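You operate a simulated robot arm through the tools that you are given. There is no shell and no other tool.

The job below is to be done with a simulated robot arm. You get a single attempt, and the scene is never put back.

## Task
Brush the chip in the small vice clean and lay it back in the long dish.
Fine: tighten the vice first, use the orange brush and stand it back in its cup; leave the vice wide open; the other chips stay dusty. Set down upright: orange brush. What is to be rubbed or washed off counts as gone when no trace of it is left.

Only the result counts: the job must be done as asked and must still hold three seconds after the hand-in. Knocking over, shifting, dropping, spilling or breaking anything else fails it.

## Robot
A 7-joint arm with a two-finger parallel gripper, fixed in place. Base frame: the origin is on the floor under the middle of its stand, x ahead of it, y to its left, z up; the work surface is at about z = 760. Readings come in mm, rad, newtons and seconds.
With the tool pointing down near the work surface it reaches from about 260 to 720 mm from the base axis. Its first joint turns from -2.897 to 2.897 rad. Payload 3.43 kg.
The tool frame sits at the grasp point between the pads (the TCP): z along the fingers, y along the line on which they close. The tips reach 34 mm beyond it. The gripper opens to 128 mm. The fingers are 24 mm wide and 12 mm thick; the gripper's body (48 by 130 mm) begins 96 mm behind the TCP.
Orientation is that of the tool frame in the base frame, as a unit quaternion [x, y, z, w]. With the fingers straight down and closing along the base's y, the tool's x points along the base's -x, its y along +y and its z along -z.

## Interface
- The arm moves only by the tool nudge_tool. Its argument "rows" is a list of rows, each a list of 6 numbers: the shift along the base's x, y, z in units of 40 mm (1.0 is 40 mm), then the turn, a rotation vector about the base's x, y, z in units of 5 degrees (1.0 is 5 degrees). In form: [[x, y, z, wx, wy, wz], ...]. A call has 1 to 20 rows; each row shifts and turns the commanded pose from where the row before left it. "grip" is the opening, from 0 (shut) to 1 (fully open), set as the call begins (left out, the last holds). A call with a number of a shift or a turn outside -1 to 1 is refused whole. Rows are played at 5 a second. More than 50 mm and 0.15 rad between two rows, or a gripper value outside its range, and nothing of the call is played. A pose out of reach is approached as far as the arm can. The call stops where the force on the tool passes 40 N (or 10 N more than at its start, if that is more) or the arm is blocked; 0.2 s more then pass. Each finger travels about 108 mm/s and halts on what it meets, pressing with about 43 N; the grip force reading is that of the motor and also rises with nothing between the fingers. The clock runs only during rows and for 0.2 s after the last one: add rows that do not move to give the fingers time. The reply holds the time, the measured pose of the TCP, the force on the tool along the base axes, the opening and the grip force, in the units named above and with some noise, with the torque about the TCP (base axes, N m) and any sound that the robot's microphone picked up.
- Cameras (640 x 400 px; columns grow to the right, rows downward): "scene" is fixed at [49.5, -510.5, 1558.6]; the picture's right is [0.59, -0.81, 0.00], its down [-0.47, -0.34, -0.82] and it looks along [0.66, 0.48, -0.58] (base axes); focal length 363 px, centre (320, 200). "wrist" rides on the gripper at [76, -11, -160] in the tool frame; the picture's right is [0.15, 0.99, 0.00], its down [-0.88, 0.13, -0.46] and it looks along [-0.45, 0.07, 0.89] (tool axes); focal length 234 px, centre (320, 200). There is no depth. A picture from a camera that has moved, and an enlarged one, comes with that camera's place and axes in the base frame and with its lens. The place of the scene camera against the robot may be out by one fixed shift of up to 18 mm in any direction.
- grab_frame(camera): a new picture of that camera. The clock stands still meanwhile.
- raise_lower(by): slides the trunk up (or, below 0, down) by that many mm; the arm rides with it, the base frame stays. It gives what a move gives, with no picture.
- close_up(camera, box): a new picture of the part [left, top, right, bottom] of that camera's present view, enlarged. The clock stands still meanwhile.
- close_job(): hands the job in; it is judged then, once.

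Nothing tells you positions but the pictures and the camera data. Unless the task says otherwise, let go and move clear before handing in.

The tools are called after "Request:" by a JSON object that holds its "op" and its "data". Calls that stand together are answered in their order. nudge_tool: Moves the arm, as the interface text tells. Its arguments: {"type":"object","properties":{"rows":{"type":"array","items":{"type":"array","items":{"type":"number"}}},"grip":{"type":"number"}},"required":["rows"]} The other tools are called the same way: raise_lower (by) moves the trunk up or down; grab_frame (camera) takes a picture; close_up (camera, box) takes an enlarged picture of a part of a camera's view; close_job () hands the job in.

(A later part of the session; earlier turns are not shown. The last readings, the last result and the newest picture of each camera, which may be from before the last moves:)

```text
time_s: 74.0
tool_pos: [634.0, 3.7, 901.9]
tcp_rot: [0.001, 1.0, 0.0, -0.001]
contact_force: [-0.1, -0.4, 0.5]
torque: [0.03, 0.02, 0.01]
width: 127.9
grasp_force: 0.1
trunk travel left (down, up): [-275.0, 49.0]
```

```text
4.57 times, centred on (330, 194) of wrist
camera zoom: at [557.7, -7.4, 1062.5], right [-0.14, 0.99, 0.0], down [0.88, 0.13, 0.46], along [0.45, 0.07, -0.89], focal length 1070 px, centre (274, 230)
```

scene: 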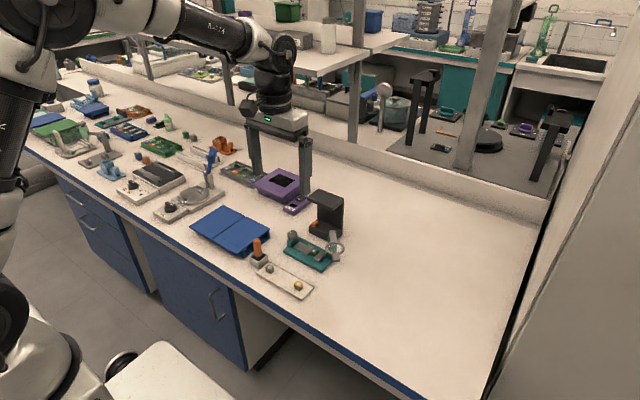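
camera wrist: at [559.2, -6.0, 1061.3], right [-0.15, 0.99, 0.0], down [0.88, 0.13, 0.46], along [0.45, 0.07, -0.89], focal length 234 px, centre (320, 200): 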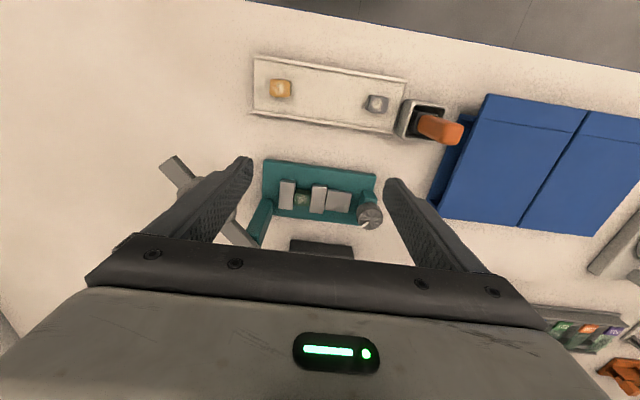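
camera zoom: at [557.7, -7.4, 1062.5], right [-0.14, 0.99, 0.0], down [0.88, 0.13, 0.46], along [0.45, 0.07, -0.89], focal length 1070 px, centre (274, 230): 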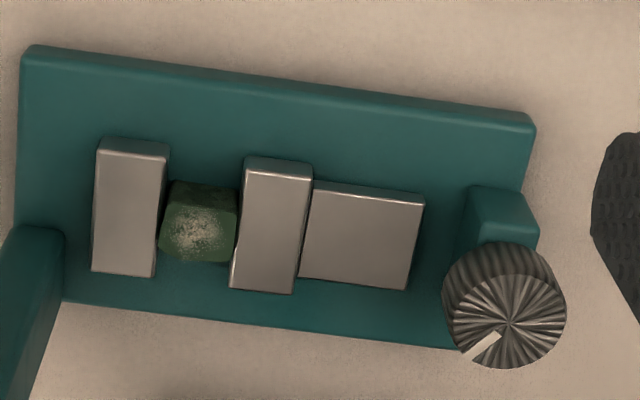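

The jaws sit against the chip with well under a millimetre of play each side. The brush stands upright with its top centre at about (582.5, 113.3, 857) and its handle about 15 mm square. I'll move above it with a modest opening and check before lowering.

Request:
{"op": "nudge_tool", "data": {"rows": [[-0.43, 0.913, 0.1, 0, 0, 0], [-0.43, 0.913, 0.1, 0, 0, 0], [-0.43, 0.913, 0, 0, 0, 0], [0, 0, 0, 0, 0, 0]], "grip": 0.3}}

Request:
{"op": "grab_frame", "data": {"camera": "wrist"}}

Request:
{"op": "close_up", "data": {"camera": "wrist", "box": [240, 120, 400, 220]}}

Request:
{"op": "close_up", "data": {"camera": "scene", "box": [220, 200, 320, 280]}}

```text
time_s: 75.0
tool_pos: [584.0, 114.1, 909.2]
tcp_rot: [0.001, 1.0, -0.001, 0.0]
contact_force: [0.2, -1.0, 0.3]
torque: [0.02, 0.04, 0.01]
width: 38.3
grasp_force: 0.0
trunk travel left (down, up): [-275.0, 49.0]
```

```text
taken
camera wrist: at [507.9, 104.0, 1069.1], right [-0.14, 0.99, 0.0], down [0.88, 0.13, 0.46], along [0.45, 0.07, -0.89], focal length 234 px, centre (320, 200)
```

wrist: 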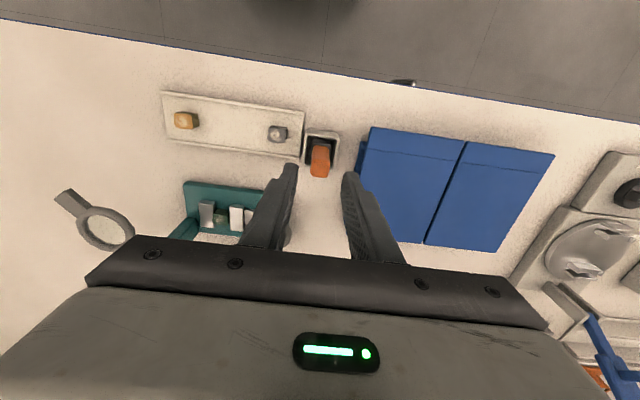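

```text
4.00 times, centred on (320, 170) of wrist
camera zoom: at [507.9, 104.0, 1069.1], right [-0.14, 0.99, 0.0], down [0.88, 0.13, 0.46], along [0.45, 0.07, -0.89], focal length 937 px, centre (320, 320)
```

zoom: 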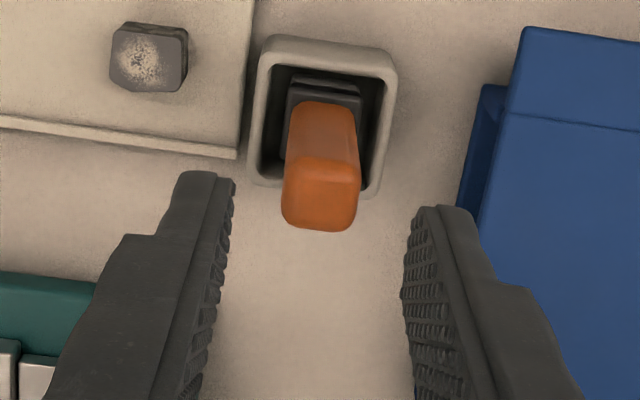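

```text
5.00 times, centred on (270, 240) of scene
camera zoom: at [49.5, -510.5, 1558.6], right [0.59, -0.81, 0.0], down [-0.47, -0.34, -0.82], along [0.66, 0.48, -0.58], focal length 1814 px, centre (570, 0)
```

zoom: 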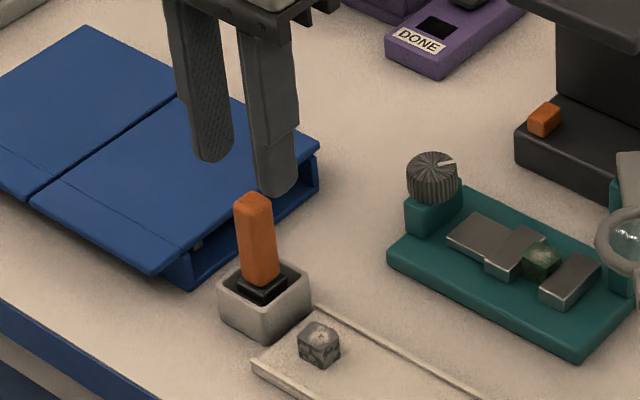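

Alignment is good, with the handle centred between the fingers within about 1 mm. I'll descend so the pads cover most of the orange handle, then close.

Request:
{"op": "nudge_tool", "data": {"rows": [[-0.03, 0, -0.59, 0, 0, 0], [0, 0, -0.6, 0, 0, 0], [0, 0, -0.59, 0, 0, 0], [0, 0, 0, 0, 0, 0]], "grip": 0.3}}

Request:
{"op": "close_up", "data": {"camera": "wrist", "box": [240, 120, 400, 220]}}

Request:
{"op": "close_up", "data": {"camera": "scene", "box": [230, 210, 300, 280]}}

```text
time_s: 76.0
tool_pos: [583.3, 114.7, 837.2]
tcp_rot: [0.001, 1.0, 0.0, 0.0]
contact_force: [0.2, 0.1, -0.4]
torque: [0.01, -0.02, 0.02]
width: 38.5
grasp_force: 0.1
trunk travel left (down, up): [-275.0, 49.0]
```

```text
4.00 times, centred on (320, 170) of wrist
camera zoom: at [506.4, 103.6, 997.7], right [-0.14, 0.99, 0.0], down [0.88, 0.13, 0.46], along [0.45, 0.07, -0.89], focal length 937 px, centre (320, 320)
```

zoom: 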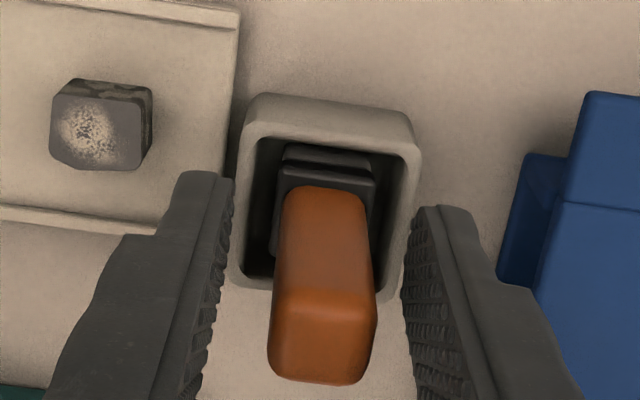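

```text
5.71 times, centred on (265, 245) of scene
camera zoom: at [49.5, -510.5, 1558.6], right [0.59, -0.81, 0.0], down [-0.47, -0.34, -0.82], along [0.66, 0.48, -0.58], focal length 2074 px, centre (634, -57)
```

zoom: 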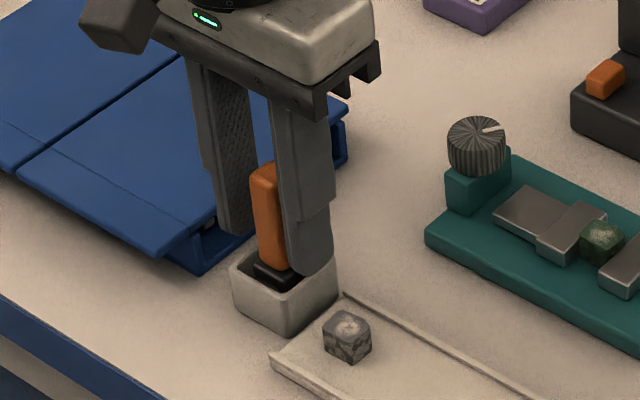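

The fingers straddle the handle and the tips are clear of the cup rim. Closing now.

Request:
{"op": "nudge_tool", "data": {"rows": [[-0.03, 0, 0, 0, 0, 0], [0, 0, 0, 0, 0, 0], [0, 0, 0, 0, 0, 0], [0, 0, 0, 0, 0, 0]], "grip": 0}}

Request:
{"op": "close_up", "data": {"camera": "wrist", "box": [240, 120, 400, 220]}}

```text
time_s: 77.0
tool_pos: [581.1, 115.4, 837.5]
tcp_rot: [0.001, 1.0, 0.0, 0.0]
contact_force: [0.1, -0.9, 0.3]
torque: [0.01, 0.0, -0.03]
width: 17.8
grasp_force: 43.1
trunk travel left (down, up): [-275.0, 49.0]
```

```text
4.00 times, centred on (320, 170) of wrist
camera zoom: at [504.9, 103.5, 998.1], right [-0.14, 0.99, 0.0], down [0.88, 0.13, 0.46], along [0.45, 0.07, -0.89], focal length 937 px, centre (320, 320)
```

zoom: 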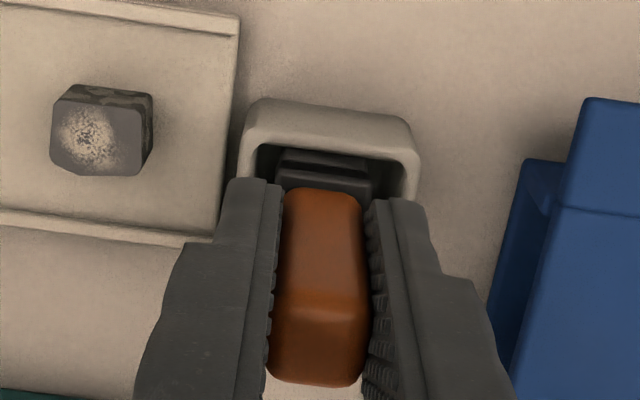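

The brush is held firmly with no side load. I'll lift it straight up, check it came out cleanly, and carry it over to the chip, which I take to be at (700, -8) with its top at z≈790.

Request:
{"op": "nudge_tool", "data": {"rows": [[0, 0, 0.4, 0, 0, 0], [0, 0, 0.8, 0, 0, 0], [0, 0, 0.8, 0, 0, 0], [0, 0, 0.5, 0, 0, 0], [0, 0, 0, 0, 0, 0]], "grip": 0}}

Request:
{"op": "close_up", "data": {"camera": "scene", "box": [220, 180, 340, 280]}}

Request:
{"op": "close_up", "data": {"camera": "wrist", "box": [240, 100, 400, 200]}}

```text
time_s: 78.2
tool_pos: [581.7, 114.3, 937.7]
tcp_rot: [0.001, 1.0, 0.0, 0.0]
contact_force: [0.7, 0.2, 0.0]
torque: [0.03, -0.01, -0.02]
width: 17.9
grasp_force: 43.2
trunk travel left (down, up): [-275.0, 49.0]
```

```text
4.00 times, centred on (280, 230) of scene
camera zoom: at [49.5, -510.5, 1558.6], right [0.59, -0.81, 0.0], down [-0.47, -0.34, -0.82], along [0.66, 0.48, -0.58], focal length 1452 px, centre (480, 80)
```

zoom: 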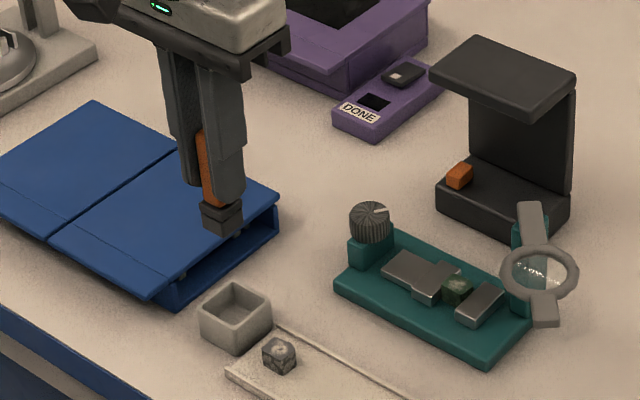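

```text
4.00 times, centred on (320, 150) of wrist
camera zoom: at [505.1, 102.8, 1098.3], right [-0.14, 0.99, 0.0], down [0.88, 0.13, 0.46], along [0.45, 0.07, -0.89], focal length 937 px, centre (320, 400)
```

zoom: 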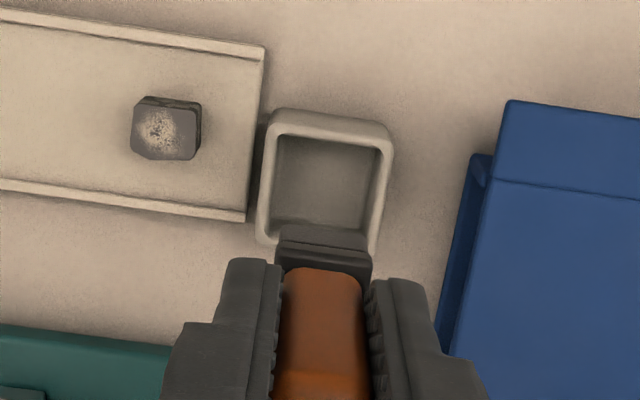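

The brush is out, the cup is undisturbed, and the knob hasn't moved. I'll carry it over to above the chip.

Request:
{"op": "nudge_tool", "data": {"rows": [[0.74, -0.77, 0, 0, 0, 0], [0.74, -0.77, 0, 0, 0, 0], [0.74, -0.77, 0, 0, 0, 0], [0.74, -0.77, 0, 0, 0, 0], [0, 0, -0.8, 0, 0, 0], [0, 0, 0, 0, 0, 0]], "grip": 0}}

Request:
{"op": "grab_frame", "data": {"camera": "wrist"}}

Request:
{"op": "close_up", "data": {"camera": "wrist", "box": [240, 110, 400, 210]}}

Request:
{"op": "close_up", "data": {"camera": "scene", "box": [270, 190, 360, 270]}}

```text
time_s: 79.6
tool_pos: [699.9, -10.1, 904.7]
tcp_rot: [0.001, 1.0, 0.0, 0.0]
contact_force: [0.7, 1.3, -0.4]
torque: [0.0, 0.03, 0.03]
width: 17.9
grasp_force: 42.7
trunk travel left (down, up): [-275.0, 49.0]
```

```text
taken
camera wrist: at [623.8, -20.6, 1065.8], right [-0.14, 0.99, 0.0], down [0.88, 0.13, 0.46], along [0.45, 0.07, -0.89], focal length 234 px, centre (320, 200)
```

wrist: 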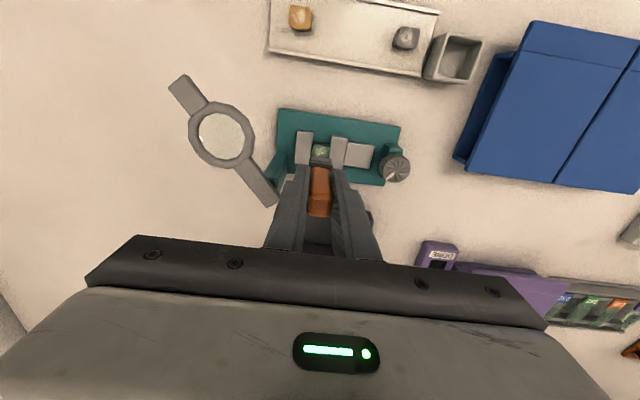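

```text
4.00 times, centred on (320, 160) of wrist
camera zoom: at [623.8, -20.6, 1065.8], right [-0.14, 0.99, 0.0], down [0.88, 0.13, 0.46], along [0.45, 0.07, -0.89], focal length 937 px, centre (320, 360)
```

zoom: 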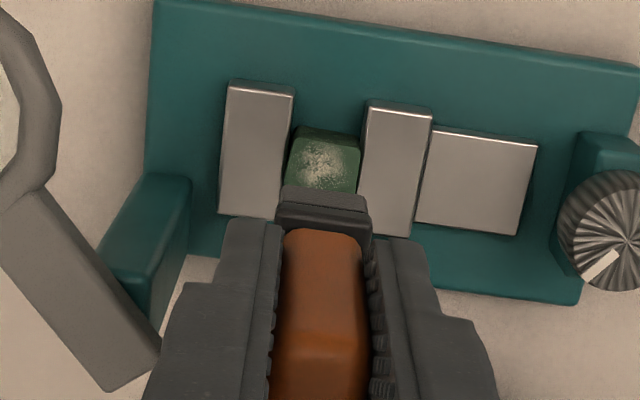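

```text
5.00 times, centred on (315, 230) of scene
camera zoom: at [49.5, -510.5, 1558.6], right [0.59, -0.81, 0.0], down [-0.47, -0.34, -0.82], along [0.66, 0.48, -0.58], focal length 1814 px, centre (345, 50)
```

zoom: 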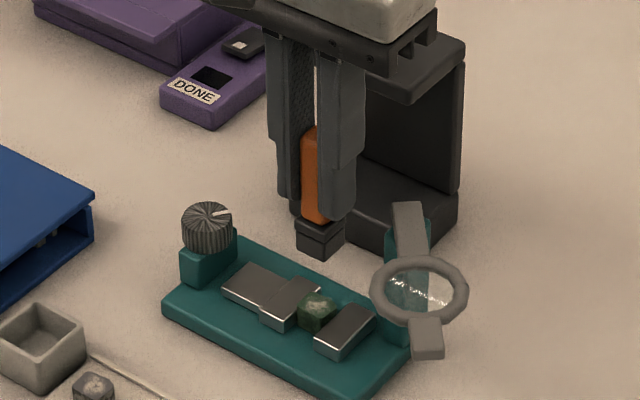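

The brush head is over the chip and about 1.5 mm low in y. I'll correct that and lower in stages, watching the vertical force for first contact.

Request:
{"op": "nudge_tool", "data": {"rows": [[0, 0.04, -0.4, 0, 0, 0], [0, 0, -0.4, 0, 0, 0], [0, 0, 0, 0, 0, 0]], "grip": 0}}

Request:
{"op": "close_up", "data": {"camera": "scene", "box": [290, 215, 340, 265]}}

Request:
{"op": "close_up", "data": {"camera": "wrist", "box": [260, 110, 380, 185]}}

```text
time_s: 80.4
tool_pos: [700.9, -7.7, 873.3]
tcp_rot: [0.0, 1.0, -0.001, -0.001]
contact_force: [-0.2, 1.4, -1.1]
torque: [0.02, 0.0, 0.01]
width: 17.8
grasp_force: 43.0
trunk travel left (down, up): [-275.0, 49.0]
```

```text
8.00 times, centred on (315, 240) of scene
camera zoom: at [49.5, -510.5, 1558.6], right [0.59, -0.81, 0.0], down [-0.47, -0.34, -0.82], along [0.66, 0.48, -0.58], focal length 2903 px, centre (360, -120)
```

zoom: 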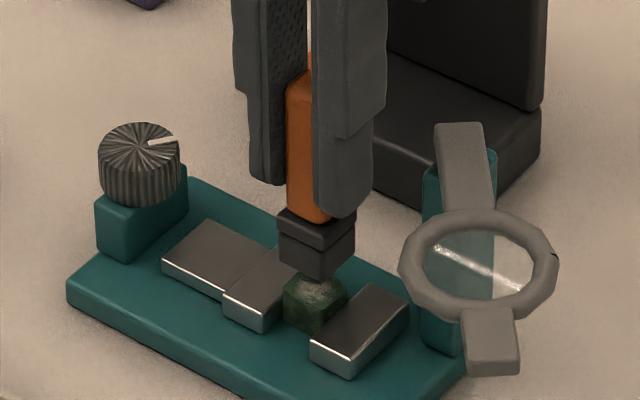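

```text
5.33 times, centred on (320, 148) of wrist
camera zoom: at [623.6, -18.6, 1033.8], right [-0.14, 0.99, 0.0], down [0.88, 0.13, 0.46], along [0.45, 0.07, -0.89], focal length 1249 px, centre (320, 480)
```

zoom: 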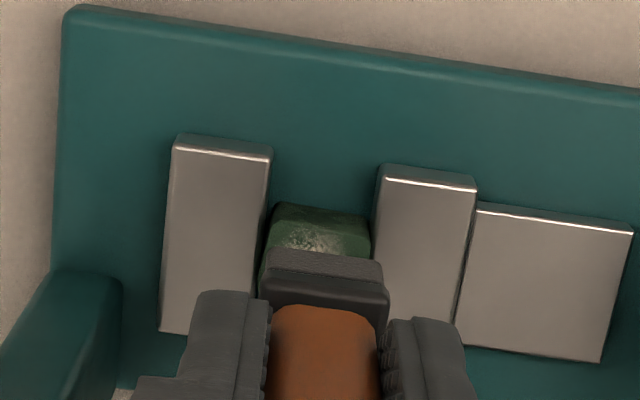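

The brush hangs about 10 mm above the chip and is well aligned. I'll lower 8 mm, then creep down.

Request:
{"op": "nudge_tool", "data": {"rows": [[0, 0, -0.2, 0, 0, 0], [0, 0, 0, 0, 0, 0]], "grip": 0}}

Request:
{"op": "nudge_tool", "data": {"rows": [[0, 0, -0.05, 0, 0, 0], [0, 0, 0, 0, 0, 0]], "grip": 0}}

Request:
{"op": "close_up", "data": {"camera": "scene", "box": [295, 225, 335, 265]}}

```text
time_s: 81.0
tool_pos: [700.4, -9.7, 864.7]
tcp_rot: [0.001, 1.0, 0.0, 0.001]
contact_force: [-0.3, 0.2, -0.3]
torque: [0.01, -0.03, 0.02]
width: 18.0
grasp_force: 42.6
trunk travel left (down, up): [-275.0, 49.0]
```

```text
time_s: 81.6
tool_pos: [699.3, -7.8, 863.8]
tcp_rot: [0.001, 1.0, -0.001, 0.001]
contact_force: [-0.3, -0.4, -0.3]
torque: [0.0, -0.01, 0.01]
width: 18.0
grasp_force: 43.0
trunk travel left (down, up): [-275.0, 49.0]
```

```text
10.00 times, centred on (315, 245) of scene
camera zoom: at [49.5, -510.5, 1558.6], right [0.59, -0.81, 0.0], down [-0.47, -0.34, -0.82], along [0.66, 0.48, -0.58], focal length 3629 px, centre (370, -250)
```

zoom: 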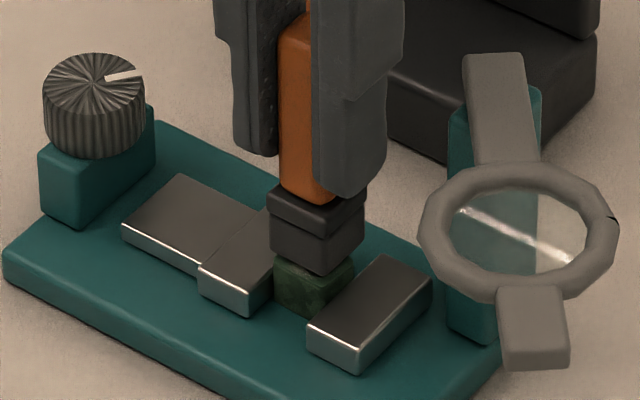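

It's still a few mm above the chip with no force. I'll creep further down.

Request:
{"op": "nudge_tool", "data": {"rows": [[0, 0, -0.05, 0, 0, 0], [0, 0, 0, 0, 0, 0]], "grip": 0}}

Request:
{"op": "nudge_tool", "data": {"rows": [[0, 0, -0.025, 0, 0, 0], [0, 0, 0, 0, 0, 0]], "grip": 0}}

Request:
{"op": "nudge_tool", "data": {"rows": [[0, 0, -0.025, 0, 0, 0], [0, 0, 0, 0, 0, 0]], "grip": 0}}

Request:
{"op": "close_up", "data": {"camera": "scene", "box": [295, 225, 335, 265]}}

```text
time_s: 82.2
tool_pos: [699.9, -8.0, 862.4]
tcp_rot: [0.001, 1.0, 0.0, 0.0]
contact_force: [-0.2, 0.1, -0.5]
torque: [-0.01, -0.03, 0.0]
width: 18.0
grasp_force: 43.2
trunk travel left (down, up): [-275.0, 49.0]
```

```text
time_s: 82.8
tool_pos: [700.0, -8.1, 860.8]
tcp_rot: [0.001, 1.0, 0.0, 0.0]
contact_force: [0.0, 0.0, -0.6]
torque: [-0.01, -0.01, 0.02]
width: 17.9
grasp_force: 43.2
trunk travel left (down, up): [-275.0, 49.0]
```

```text
time_s: 83.4
tool_pos: [700.9, -8.7, 860.4]
tcp_rot: [0.001, 1.0, 0.0, -0.001]
contact_force: [-0.8, 0.9, 3.2]
torque: [0.0, 0.06, 0.02]
width: 17.8
grasp_force: 42.7
trunk travel left (down, up): [-275.0, 49.0]
```

```text
10.00 times, centred on (315, 245) of scene
camera zoom: at [49.5, -510.5, 1558.6], right [0.59, -0.81, 0.0], down [-0.47, -0.34, -0.82], along [0.66, 0.48, -0.58], focal length 3629 px, centre (370, -250)
```

zoom: 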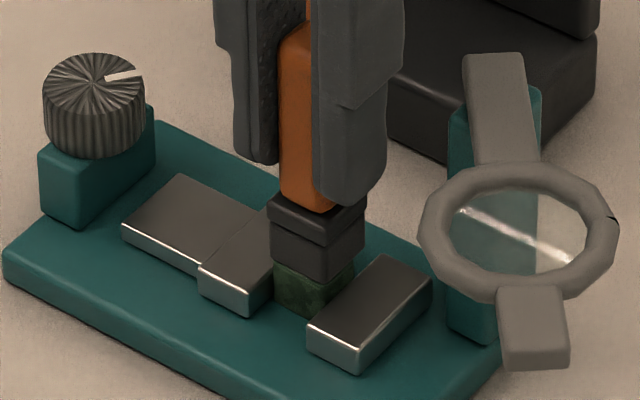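

First contact came at about 3 N. I'll make gentle strokes along y, where the jaws back the chip, keeping this light pressure.

Request:
{"op": "nudge_tool", "data": {"rows": [[0, 0.08, 0, 0, 0, 0], [0, 0.08, 0, 0, 0, 0], [0, -0.08, 0, 0, 0, 0], [0, -0.08, 0, 0, 0, 0], [0, -0.08, 0, 0, 0, 0], [0, -0.08, 0, 0, 0, 0], [0, 0.08, 0, 0, 0, 0], [0, 0.08, 0, 0, 0, 0], [0, 0.08, 0, 0, 0, 0], [0, 0.08, 0, 0, 0, 0], [0, -0.08, 0, 0, 0, 0], [0, -0.08, 0, 0, 0, 0], [0, -0.08, 0, 0, 0, 0], [0, -0.08, 0, 0, 0, 0], [0, 0.08, 0, 0, 0, 0], [0, 0.08, 0, 0, 0, 0], [0, 0, 0, 0, 0, 0]], "grip": 0}}

Request:
{"op": "close_up", "data": {"camera": "scene", "box": [295, 225, 335, 265]}}

Request:
{"op": "close_up", "data": {"camera": "wrist", "box": [260, 110, 380, 185]}}

```text
time_s: 87.0
tool_pos: [699.9, -9.7, 860.4]
tcp_rot: [0.001, 1.0, -0.001, 0.0]
contact_force: [-0.2, -3.3, 6.9]
torque: [-0.25, 0.03, -0.03]
width: 17.9
grasp_force: 42.5
trunk travel left (down, up): [-275.0, 49.0]
```

```text
10.00 times, centred on (315, 245) of scene
camera zoom: at [49.5, -510.5, 1558.6], right [0.59, -0.81, 0.0], down [-0.47, -0.34, -0.82], along [0.66, 0.48, -0.58], focal length 3629 px, centre (370, -250)
```

zoom: 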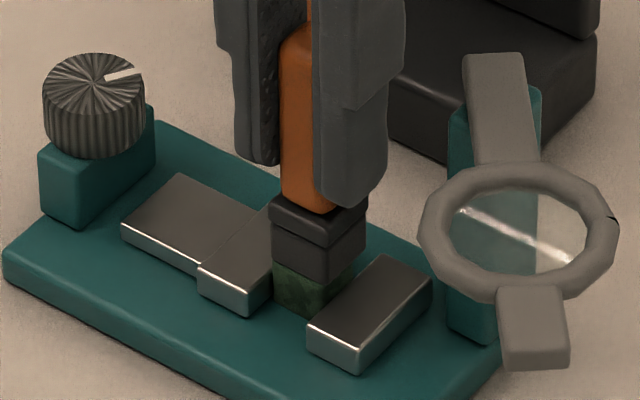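

```text
5.33 times, centred on (320, 148) of wrist
camera zoom: at [623.4, -19.3, 1020.8], right [-0.14, 0.99, 0.0], down [0.88, 0.13, 0.46], along [0.45, 0.06, -0.89], focal length 1249 px, centre (320, 480)
```

zoom: 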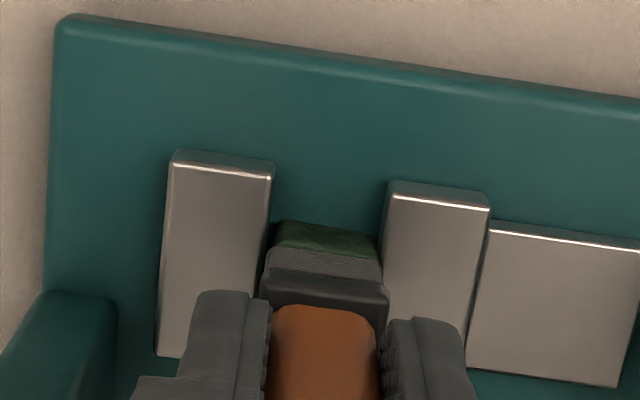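

That applied about 7 N with little side load, and the vice is unmoved. I'll lift and inspect the chip from both cameras.

Request:
{"op": "nudge_tool", "data": {"rows": [[0, 0, 0.4, 0, 0, 0], [0, 0, 0.8, 0, 0, 0], [0, 0, 0, 0, 0, 0]], "grip": 0}}

Request:
{"op": "close_up", "data": {"camera": "scene", "box": [300, 235, 330, 260]}}

Request:
{"op": "close_up", "data": {"camera": "wrist", "box": [290, 130, 350, 168]}}

```text
time_s: 87.8
tool_pos: [699.7, -8.2, 907.3]
tcp_rot: [0.001, 1.0, 0.0, -0.001]
contact_force: [-0.6, 0.2, 0.7]
torque: [0.05, -0.03, 0.01]
width: 18.0
grasp_force: 42.8
trunk travel left (down, up): [-275.0, 49.0]
```

```text
16.00 times, centred on (315, 248) of scene
camera zoom: at [49.5, -510.5, 1558.6], right [0.59, -0.81, 0.0], down [-0.47, -0.34, -0.82], along [0.66, 0.48, -0.58], focal length 5806 px, centre (400, -560)
```

zoom: 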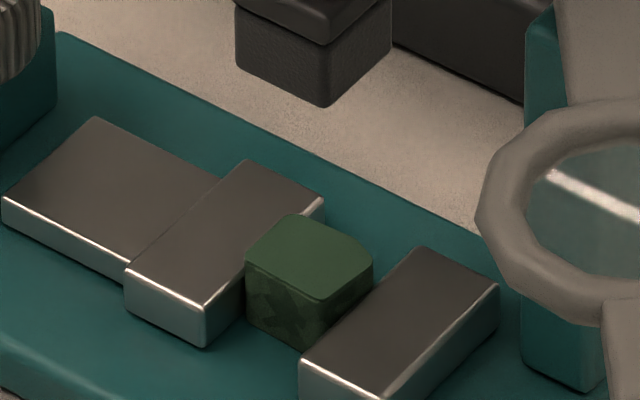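

```text
10.53 times, centred on (320, 149) of wrist
camera zoom: at [623.5, -19.1, 1067.9], right [-0.14, 0.99, 0.0], down [0.88, 0.13, 0.45], along [0.45, 0.07, -0.89], focal length 2465 px, centre (320, 737)
```

zoom: 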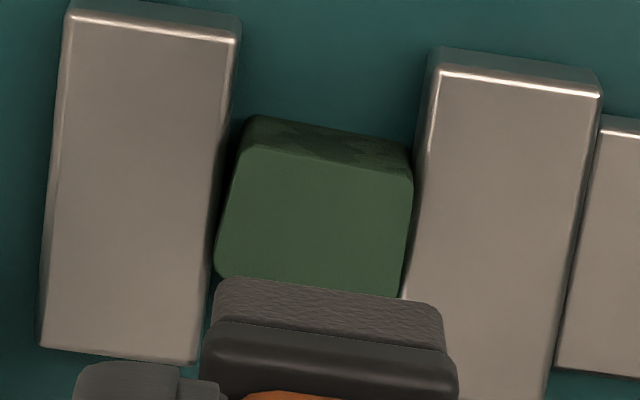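

The chip's top is now fully green, with no dust visible in either view, and it hasn't moved. Next I'll retrace the path exactly to bring the brush back above its cup.

Request:
{"op": "nudge_tool", "data": {"rows": [[0, 0, 0.75, 0, 0, 0], [-0.74, 0.76, 0, 0, 0, 0], [-0.74, 0.76, 0, 0, 0, 0], [-0.74, 0.76, 0, 0, 0, 0], [-0.74, 0.76, 0, 0, 0, 0], [0, 0, 0, 0, 0, 0]], "grip": 0}}

Request:
{"op": "grab_frame", "data": {"camera": "wrist"}}

Request:
{"op": "close_up", "data": {"camera": "wrist", "box": [240, 100, 400, 200]}}

Request:
{"op": "close_up", "data": {"camera": "scene", "box": [300, 235, 330, 260]}}

Request:
{"op": "close_up", "data": {"camera": "scene", "box": [230, 200, 300, 280]}}

```text
time_s: 89.2
tool_pos: [582.2, 114.1, 939.2]
tcp_rot: [0.001, 1.0, 0.0, 0.0]
contact_force: [0.9, 0.4, -0.5]
torque: [-0.02, 0.01, 0.01]
width: 17.9
grasp_force: 42.4
trunk travel left (down, up): [-275.0, 49.0]
```

```text
taken
camera wrist: at [505.1, 102.8, 1099.0], right [-0.14, 0.99, 0.0], down [0.88, 0.13, 0.46], along [0.45, 0.07, -0.89], focal length 234 px, centre (320, 200)
```

wrist: 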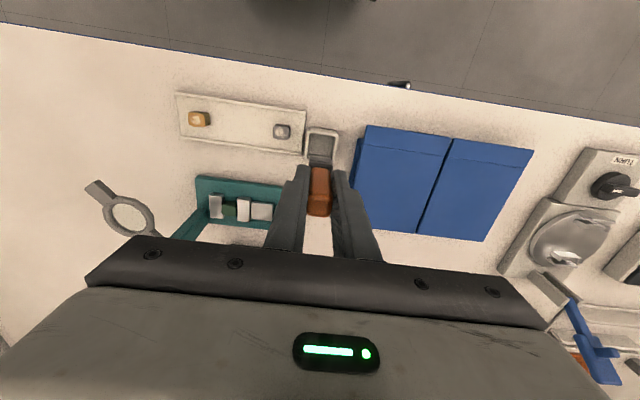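

```text
4.00 times, centred on (320, 150) of wrist
camera zoom: at [505.1, 102.8, 1099.0], right [-0.14, 0.99, 0.0], down [0.88, 0.13, 0.46], along [0.45, 0.07, -0.89], focal length 937 px, centre (320, 400)
```

zoom: 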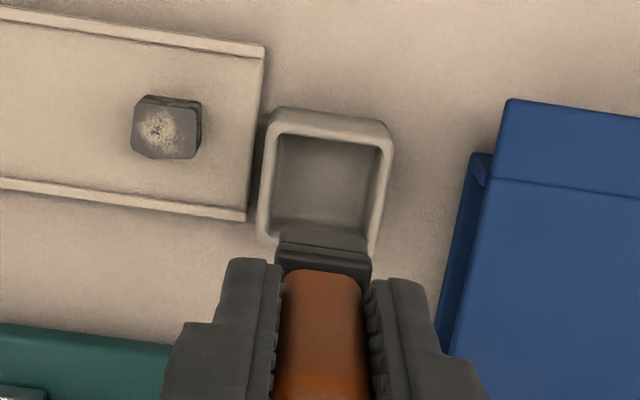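

```text
16.00 times, centred on (315, 248) of scene
camera zoom: at [49.5, -510.5, 1558.6], right [0.59, -0.81, 0.0], down [-0.47, -0.34, -0.82], along [0.66, 0.48, -0.58], focal length 5806 px, centre (400, -560)
```

zoom: 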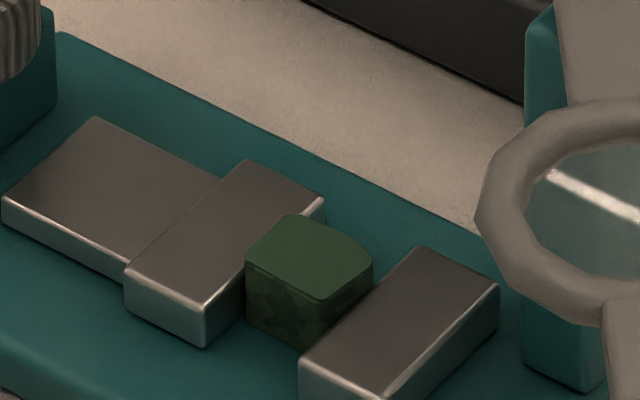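

```text
5.00 times, centred on (265, 240) of scene
camera zoom: at [49.5, -510.5, 1558.6], right [0.59, -0.81, 0.0], down [-0.47, -0.34, -0.82], along [0.66, 0.48, -0.58], focal length 1814 px, centre (595, 0)
```

zoom: 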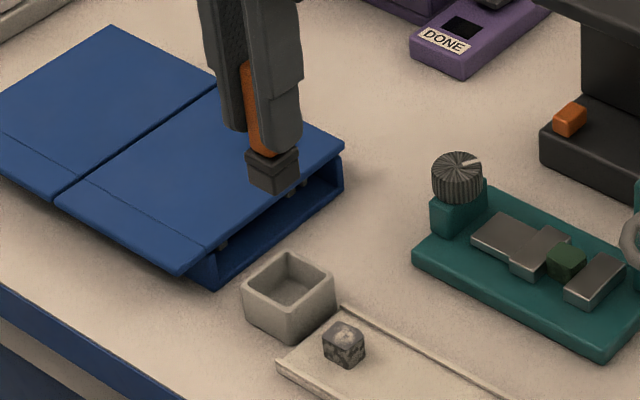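

The view matches the lift-out picture, so the brush hasn't slipped in the fingers. I'll lower it straight back into the cup, slowly at the end.

Request:
{"op": "nudge_tool", "data": {"rows": [[0, 0, -0.7, 0, 0, 0], [0, 0, -0.7, 0, 0, 0], [0, 0, -0.5, 0, 0, 0], [0, 0, -0.3, 0, 0, 0], [0, 0, 0, 0, 0, 0]], "grip": 0}}

Request:
{"op": "nudge_tool", "data": {"rows": [[0, 0, -0.1, 0, 0, 0], [0, 0, -0.1, 0, 0, 0], [0, 0, -0.08, 0, 0, 0], [0, 0, 0, 0, 0, 0]], "grip": 0}}

Request:
{"op": "close_up", "data": {"camera": "wrist", "box": [240, 120, 400, 220]}}

Request:
{"op": "close_up", "data": {"camera": "scene", "box": [235, 215, 295, 275]}}

```text
time_s: 90.4
tool_pos: [581.3, 112.9, 851.1]
tcp_rot: [0.001, 1.0, 0.0, 0.0]
contact_force: [-0.3, -0.1, -1.3]
torque: [-0.01, -0.03, -0.02]
width: 17.9
grasp_force: 42.6
trunk travel left (down, up): [-275.0, 49.0]
```

```text
time_s: 91.4
tool_pos: [581.2, 113.7, 837.4]
tcp_rot: [0.001, 1.0, 0.0, 0.0]
contact_force: [0.1, 0.5, 0.0]
torque: [0.02, 0.03, 0.01]
width: 17.5
grasp_force: 43.1
trunk travel left (down, up): [-275.0, 49.0]
```

```text
4.00 times, centred on (320, 170) of wrist
camera zoom: at [505.1, 102.7, 999.1], right [-0.14, 0.99, 0.0], down [0.88, 0.13, 0.46], along [0.45, 0.07, -0.89], focal length 937 px, centre (320, 320)
```

zoom: 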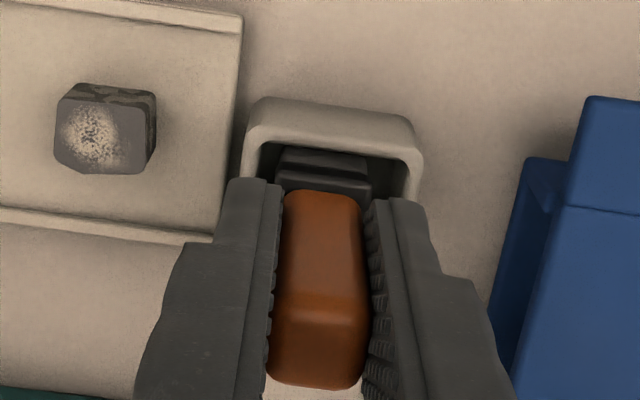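

```text
6.67 times, centred on (265, 245) of scene
camera zoom: at [49.5, -510.5, 1558.6], right [0.59, -0.81, 0.0], down [-0.47, -0.34, -0.82], along [0.66, 0.48, -0.58], focal length 2419 px, centre (687, -100)
```

zoom: 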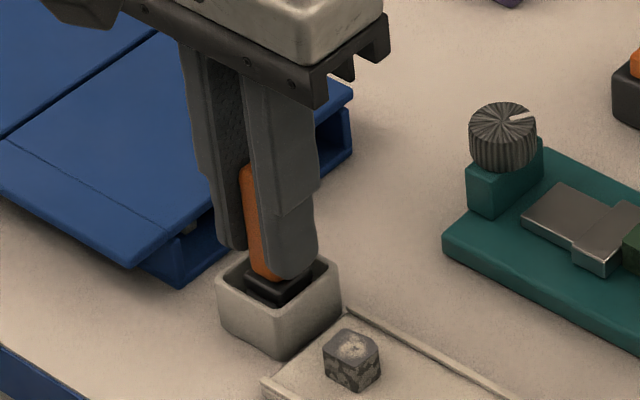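

The brush is within about 1 mm of its original seat. I'll lower that last bit gently to feel the floor.

Request:
{"op": "nudge_tool", "data": {"rows": [[0, 0, -0.025, 0, 0, 0], [0, 0, 0, 0, 0, 0]], "grip": 0}}

Request:
{"op": "nudge_tool", "data": {"rows": [[0, 0, -0.015, 0, 0, 0], [0, 0, 0, 0, 0, 0]], "grip": 0}}

```text
time_s: 92.0
tool_pos: [581.2, 113.4, 837.9]
tcp_rot: [0.001, 1.0, 0.001, 0.0]
contact_force: [-0.6, 0.0, -0.7]
torque: [0.02, -0.04, 0.01]
width: 17.7
grasp_force: 42.7
trunk travel left (down, up): [-275.0, 49.0]
```

```text
time_s: 92.6
tool_pos: [580.7, 113.6, 837.7]
tcp_rot: [0.001, 1.0, 0.0, 0.0]
contact_force: [-0.6, -0.1, 1.4]
torque: [-0.03, 0.03, 0.01]
width: 18.0
grasp_force: 43.2
trunk travel left (down, up): [-275.0, 49.0]
```

It's just touching the floor. I'll release slowly and check that it stands.

Request:
{"op": "nudge_tool", "data": {"rows": [[0, 0, 0, 0, 0, 0], [0, 0, 0, 0, 0, 0]], "grip": 0.3}}

Request:
{"op": "close_up", "data": {"camera": "wrist", "box": [240, 120, 400, 220]}}

Request:
{"op": "close_up", "data": {"camera": "scene", "box": [235, 215, 295, 275]}}

```text
time_s: 93.2
tool_pos: [581.0, 113.9, 837.1]
tcp_rot: [0.001, 1.0, 0.0, 0.0]
contact_force: [-0.1, -0.3, 0.7]
torque: [-0.03, 0.01, 0.0]
width: 38.6
grasp_force: 0.1
trunk travel left (down, up): [-275.0, 49.0]
```

```text
4.00 times, centred on (320, 170) of wrist
camera zoom: at [505.1, 102.7, 997.5], right [-0.14, 0.99, 0.0], down [0.88, 0.13, 0.46], along [0.45, 0.07, -0.89], focal length 937 px, centre (320, 320)
```

zoom: 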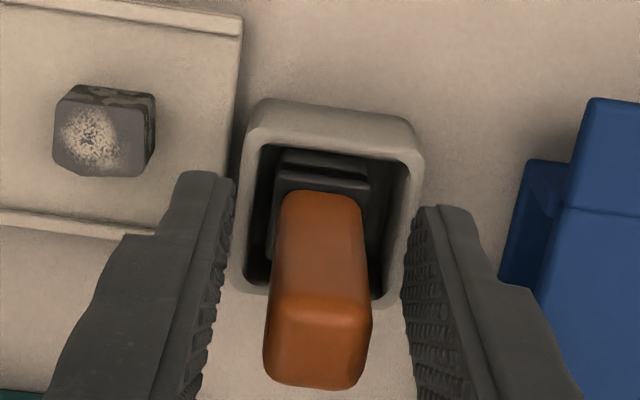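

```text
6.67 times, centred on (265, 245) of scene
camera zoom: at [49.5, -510.5, 1558.6], right [0.59, -0.81, 0.0], down [-0.47, -0.34, -0.82], along [0.66, 0.48, -0.58], focal length 2419 px, centre (687, -100)
```

zoom: 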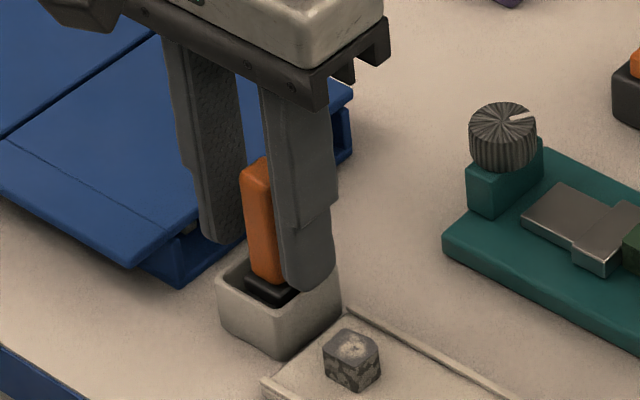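

The brush stands on its own in the cup. I'll rise straight up clear of it and look again.

Request:
{"op": "nudge_tool", "data": {"rows": [[0, 0, 0.4, 0, 0, 0], [0, 0, 0.7, 0, 0, 0], [0, 0, 0.8, 0, 0, 0], [0, 0, 0, 0, 0, 0]], "grip": 0.3}}

Request:
{"op": "close_up", "data": {"camera": "scene", "box": [235, 215, 345, 300]}}

Request:
{"op": "close_up", "data": {"camera": "wrist", "box": [240, 120, 400, 220]}}

```text
time_s: 94.2
tool_pos: [580.2, 113.6, 913.0]
tcp_rot: [0.002, 1.0, 0.0, 0.001]
contact_force: [-1.4, 0.0, -0.5]
torque: [0.05, 0.0, 0.03]
width: 38.6
grasp_force: 0.1
trunk travel left (down, up): [-275.0, 49.0]
```

```text
4.71 times, centred on (290, 258) of scene
camera zoom: at [49.5, -510.5, 1558.6], right [0.59, -0.81, 0.0], down [-0.47, -0.34, -0.82], along [0.66, 0.48, -0.58], focal length 1708 px, centre (461, -71)
```

zoom: 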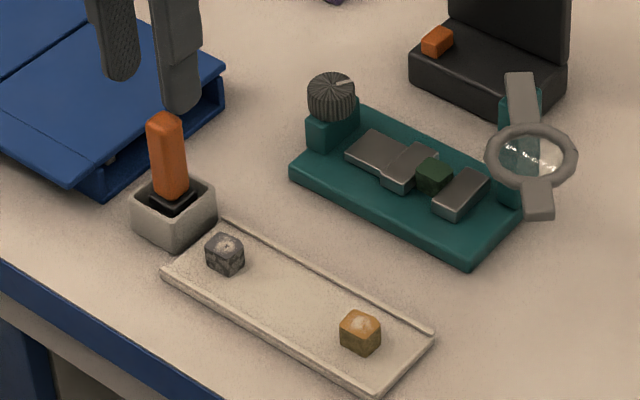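

```text
4.00 times, centred on (320, 170) of wrist
camera zoom: at [503.7, 102.7, 1073.4], right [-0.14, 0.99, 0.0], down [0.88, 0.13, 0.46], along [0.45, 0.07, -0.89], focal length 937 px, centre (320, 320)
```

zoom: 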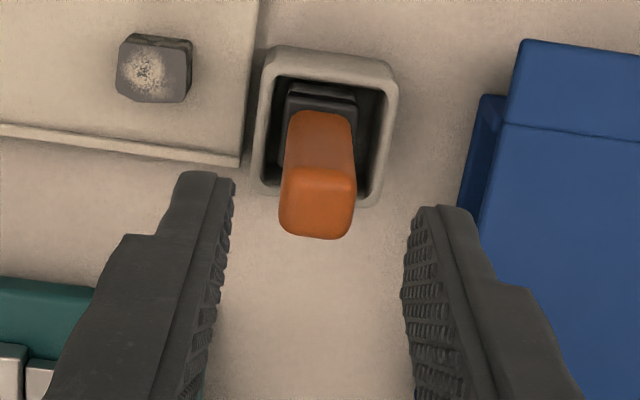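

The brush is upright and everything else is in place. Next I'll move above the knob while yawing to -90°, to have room to unscrew the vice.

Request:
{"op": "nudge_tool", "data": {"rows": [[0.166, -0.05, 0, 0, 0, -1], [0.166, -0.05, 0, 0, 0, -1], [0.166, -0.05, 0, 0, 0, -1], [0.166, -0.05, 0, 0, 0, -1], [0.166, -0.05, 0, 0, 0, -1], [0.166, -0.05, 0, 0, 0, -1], [0.166, -0.05, 0, 0, 0, -1], [0.166, -0.05, 0, 0, 0, -1], [0.166, -0.05, 0, 0, 0, -1], [0.166, -0.05, 0, 0, 0, -1], [0.166, -0.05, 0, 0, 0, -1], [0.166, -0.05, 0, 0, 0, -1], [0.166, -0.05, 0, 0, 0, -1], [0.166, -0.05, 0, 0, 0, -1], [0.166, -0.05, 0, 0, 0, -1], [0.166, -0.05, 0, 0, 0, -1], [0.166, -0.05, 0, 0, 0, -1], [0.166, -0.05, 0, 0, 0, -1], [0, 0, 0, 0, 0, 0]], "grip": 0.45}}

Request:
{"op": "close_up", "data": {"camera": "wrist", "box": [240, 110, 400, 210]}}

```text
time_s: 98.2
tool_pos: [699.0, 77.6, 913.6]
tcp_rot: [0.708, 0.706, 0.0, 0.0]
contact_force: [0.5, -0.2, 0.4]
torque: [-0.02, 0.01, -0.04]
width: 57.7
grasp_force: 0.1
trunk travel left (down, up): [-275.0, 49.0]
```

```text
4.00 times, centred on (320, 160) of wrist
camera zoom: at [688.6, 153.2, 1073.7], right [0.99, 0.14, 0.0], down [0.13, -0.88, 0.46], along [0.06, -0.45, -0.89], focal length 937 px, centre (320, 360)
```

zoom: 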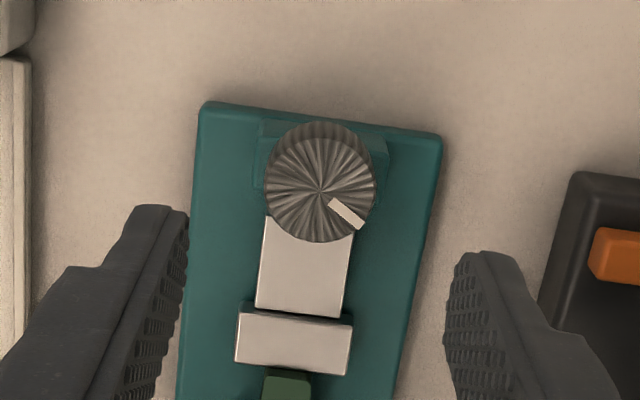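

The knob is centred between the fingers. I'll lower, grip and unscrew counterclockwise.

Request:
{"op": "nudge_tool", "data": {"rows": [[0.015, -0.02, -0.6, 0, 0, 0], [0, 0, -0.7, 0, 0, 0], [0, 0, -0.6, 0, 0, 0], [0, 0, 0, 0, 0, 0]], "grip": 0.45}}

Request:
{"op": "nudge_tool", "data": {"rows": [[0, 0, 0, 0, 0, 0], [0, 0, 0, 0, 0, 0], [0, 0, 0, 0, 0, 0]], "grip": 0}}

Request:
{"op": "nudge_tool", "data": {"rows": [[0, 0, 0, 0, 0, 1], [0, 0, 0, 0, 0, 1], [0, 0, 0, 0, 0, 1], [0, 0, 0, 0, 0, 1], [0, 0, 0, 0, 0, 1], [0, 0, 0, 0, 0, 1], [0, 0, 0, 0, 0, 1], [0, 0, 0, 0, 0, 1], [0, 0, 0, 0, 0, 1], [0, 0, 0, 0, 0, 1], [0, 0, 0, 0, 0, 1], [0, 0, 0, 0, 0, 1], [0, 0, 0, 0, 0, 1], [0, 0, 0, 0, 0, 1], [0, 0, 0, 0, 0, 1], [0, 0, 0, 0, 0, 1], [0, 0, 0, 0, 0, 1], [0, 0, 0, 0, 0, 1], [0, 0, 0, 0, 0, 0]], "grip": 0}}

Request:
{"op": "close_up", "data": {"camera": "wrist", "box": [200, 110, 440, 260]}}

Request:
{"op": "close_up", "data": {"camera": "scene", "box": [270, 210, 340, 270]}}

```text
time_s: 99.2
tool_pos: [701.0, 76.6, 836.9]
tcp_rot: [0.708, 0.706, 0.0, 0.0]
contact_force: [0.1, -1.1, 0.1]
torque: [0.02, 0.02, 0.01]
width: 57.6
grasp_force: 0.0
trunk travel left (down, up): [-275.0, 49.0]
```

```text
time_s: 100.0
tool_pos: [700.5, 75.6, 838.9]
tcp_rot: [0.708, 0.706, 0.0, -0.001]
contact_force: [-3.6, -1.2, 0.1]
torque: [0.06, 0.14, 0.01]
width: 31.5
grasp_force: 45.4
trunk travel left (down, up): [-275.0, 49.0]
```

```text
time_s: 104.0
tool_pos: [699.4, 77.6, 838.7]
tcp_rot: [0.0, 1.0, 0.0, 0.0]
contact_force: [-7.3, -4.4, 1.1]
torque: [-0.25, 0.52, 0.0]
width: 31.3
grasp_force: 45.0
trunk travel left (down, up): [-275.0, 49.0]
```

```text
2.67 times, centred on (320, 185) of wrist
camera zoom: at [624.1, 65.6, 998.1], right [-0.15, 0.99, 0.0], down [0.88, 0.13, 0.46], along [0.45, 0.07, -0.89], focal length 624 px, centre (320, 240)
```

zoom: 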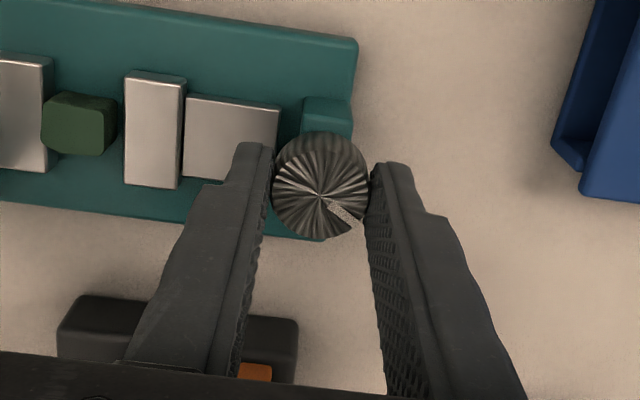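

```text
6.67 times, centred on (305, 240) of scene
camera zoom: at [49.5, -510.5, 1558.6], right [0.59, -0.81, 0.0], down [-0.47, -0.34, -0.82], along [0.66, 0.48, -0.58], focal length 2419 px, centre (420, -67)
```

zoom: 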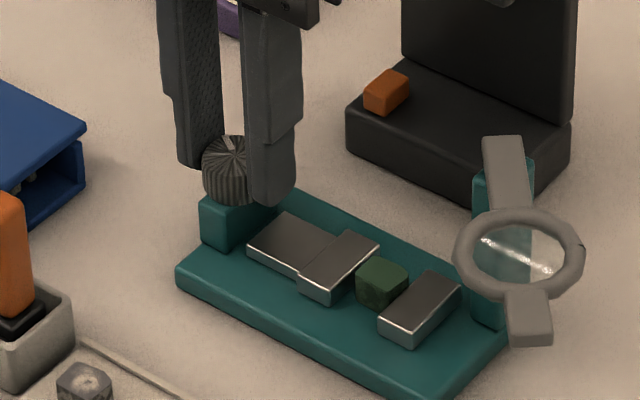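

The jaw is opening. I'll continue counterclockwise until it reaches its stop.

Request:
{"op": "nudge_tool", "data": {"rows": [[-0.02, 0, 0, 0, 0, 1], [0, 0, 0, 0, 0, 1], [0, 0, 0, 0, 0, 1], [0, 0, 0, 0, 0, 1], [0, 0, 0, 0, 0, 0]], "grip": 0}}

Request:
{"op": "nudge_tool", "data": {"rows": [[0, 0, 0, 0, 0, 1], [0, 0, 0, 0, 0, 1], [0, 0, 0, 0, 0, 0]], "grip": 0}}

Request:
{"op": "close_up", "data": {"camera": "wrist", "box": [200, 110, 440, 260]}}

Request:
{"op": "close_up", "data": {"camera": "scene", "box": [270, 210, 340, 270]}}

```text
time_s: 105.2
tool_pos: [701.1, 76.7, 838.3]
tcp_rot: [-0.173, 0.985, 0.001, 0.001]
contact_force: [-0.9, -4.6, 2.9]
torque: [-0.27, 0.64, -0.01]
width: 31.6
grasp_force: 45.2
trunk travel left (down, up): [-275.0, 49.0]
```

```text
time_s: 106.0
tool_pos: [700.1, 76.1, 837.4]
tcp_rot: [-0.259, 0.966, -0.001, 0.002]
contact_force: [1.1, -3.6, 4.4]
torque: [-0.07, 0.07, 0.0]
width: 31.3
grasp_force: 44.7
trunk travel left (down, up): [-275.0, 49.0]
```

```text
2.67 times, centred on (320, 185) of wrist
camera zoom: at [639.4, 29.4, 998.0], right [-0.62, 0.78, 0.0], down [0.7, 0.55, 0.46], along [0.36, 0.28, -0.89], focal length 624 px, centre (320, 240)
```

zoom: 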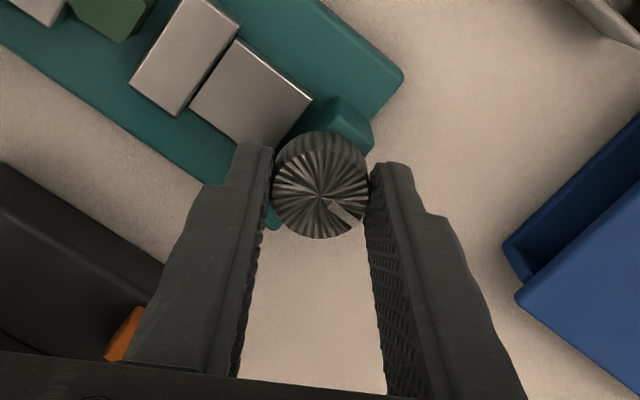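

```text
6.67 times, centred on (305, 240) of scene
camera zoom: at [49.5, -510.5, 1558.6], right [0.59, -0.81, 0.0], down [-0.47, -0.34, -0.82], along [0.66, 0.48, -0.58], focal length 2419 px, centre (420, -67)
```

zoom: 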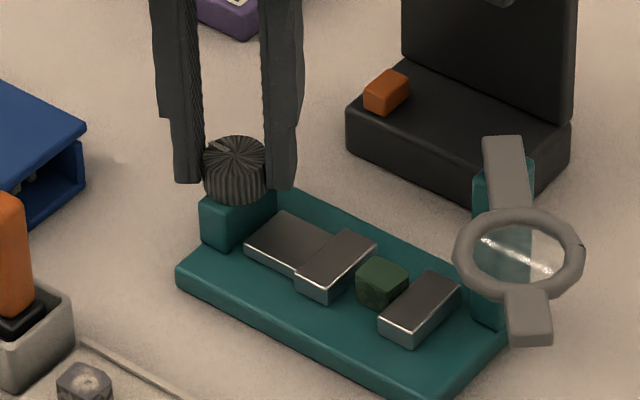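

The jaw is at its original place with still no resistance, so the vice can open wider. I'll keep turning and watch for the stop.

Request:
{"op": "nudge_tool", "data": {"rows": [[0, 0, 0, 0, 0, 1], [0, 0, 0, 0, 0, 1], [0, 0, 0, 0, 0, 1], [0, 0, 0, 0, 0, 1], [0, 0, 0, 0, 0, 0]], "grip": 0}}

Request:
{"op": "close_up", "data": {"camera": "wrist", "box": [200, 110, 440, 260]}}

Request:
{"op": "close_up", "data": {"camera": "scene", "box": [270, 210, 340, 270]}}

```text
time_s: 107.2
tool_pos: [700.2, 77.0, 838.7]
tcp_rot: [-0.421, 0.907, -0.001, 0.0]
contact_force: [3.4, -3.1, 4.7]
torque: [0.24, -0.51, 0.04]
width: 31.4
grasp_force: 45.7
trunk travel left (down, up): [-275.0, 49.0]
```

```text
2.67 times, centred on (320, 185) of wrist
camera zoom: at [659.3, 11.7, 998.1], right [-0.85, 0.52, 0.0], down [0.47, 0.76, 0.46], along [0.24, 0.39, -0.89], focal length 624 px, centre (320, 240)
```

zoom: 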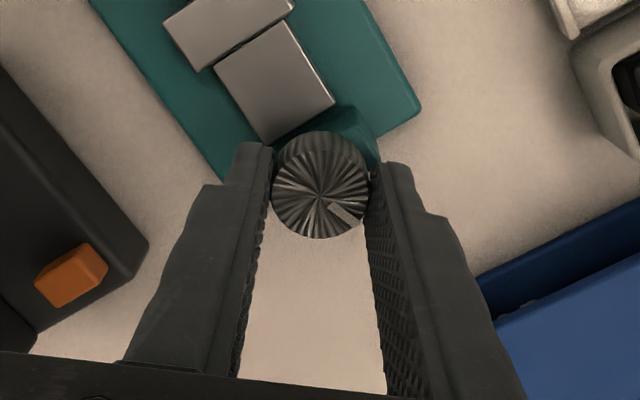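

```text
6.67 times, centred on (305, 240) of scene
camera zoom: at [49.5, -510.5, 1558.6], right [0.59, -0.81, 0.0], down [-0.47, -0.34, -0.82], along [0.66, 0.48, -0.58], focal length 2419 px, centre (420, -67)
```

zoom: 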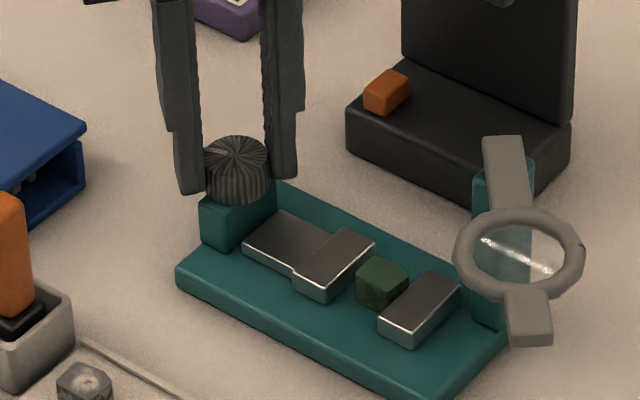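

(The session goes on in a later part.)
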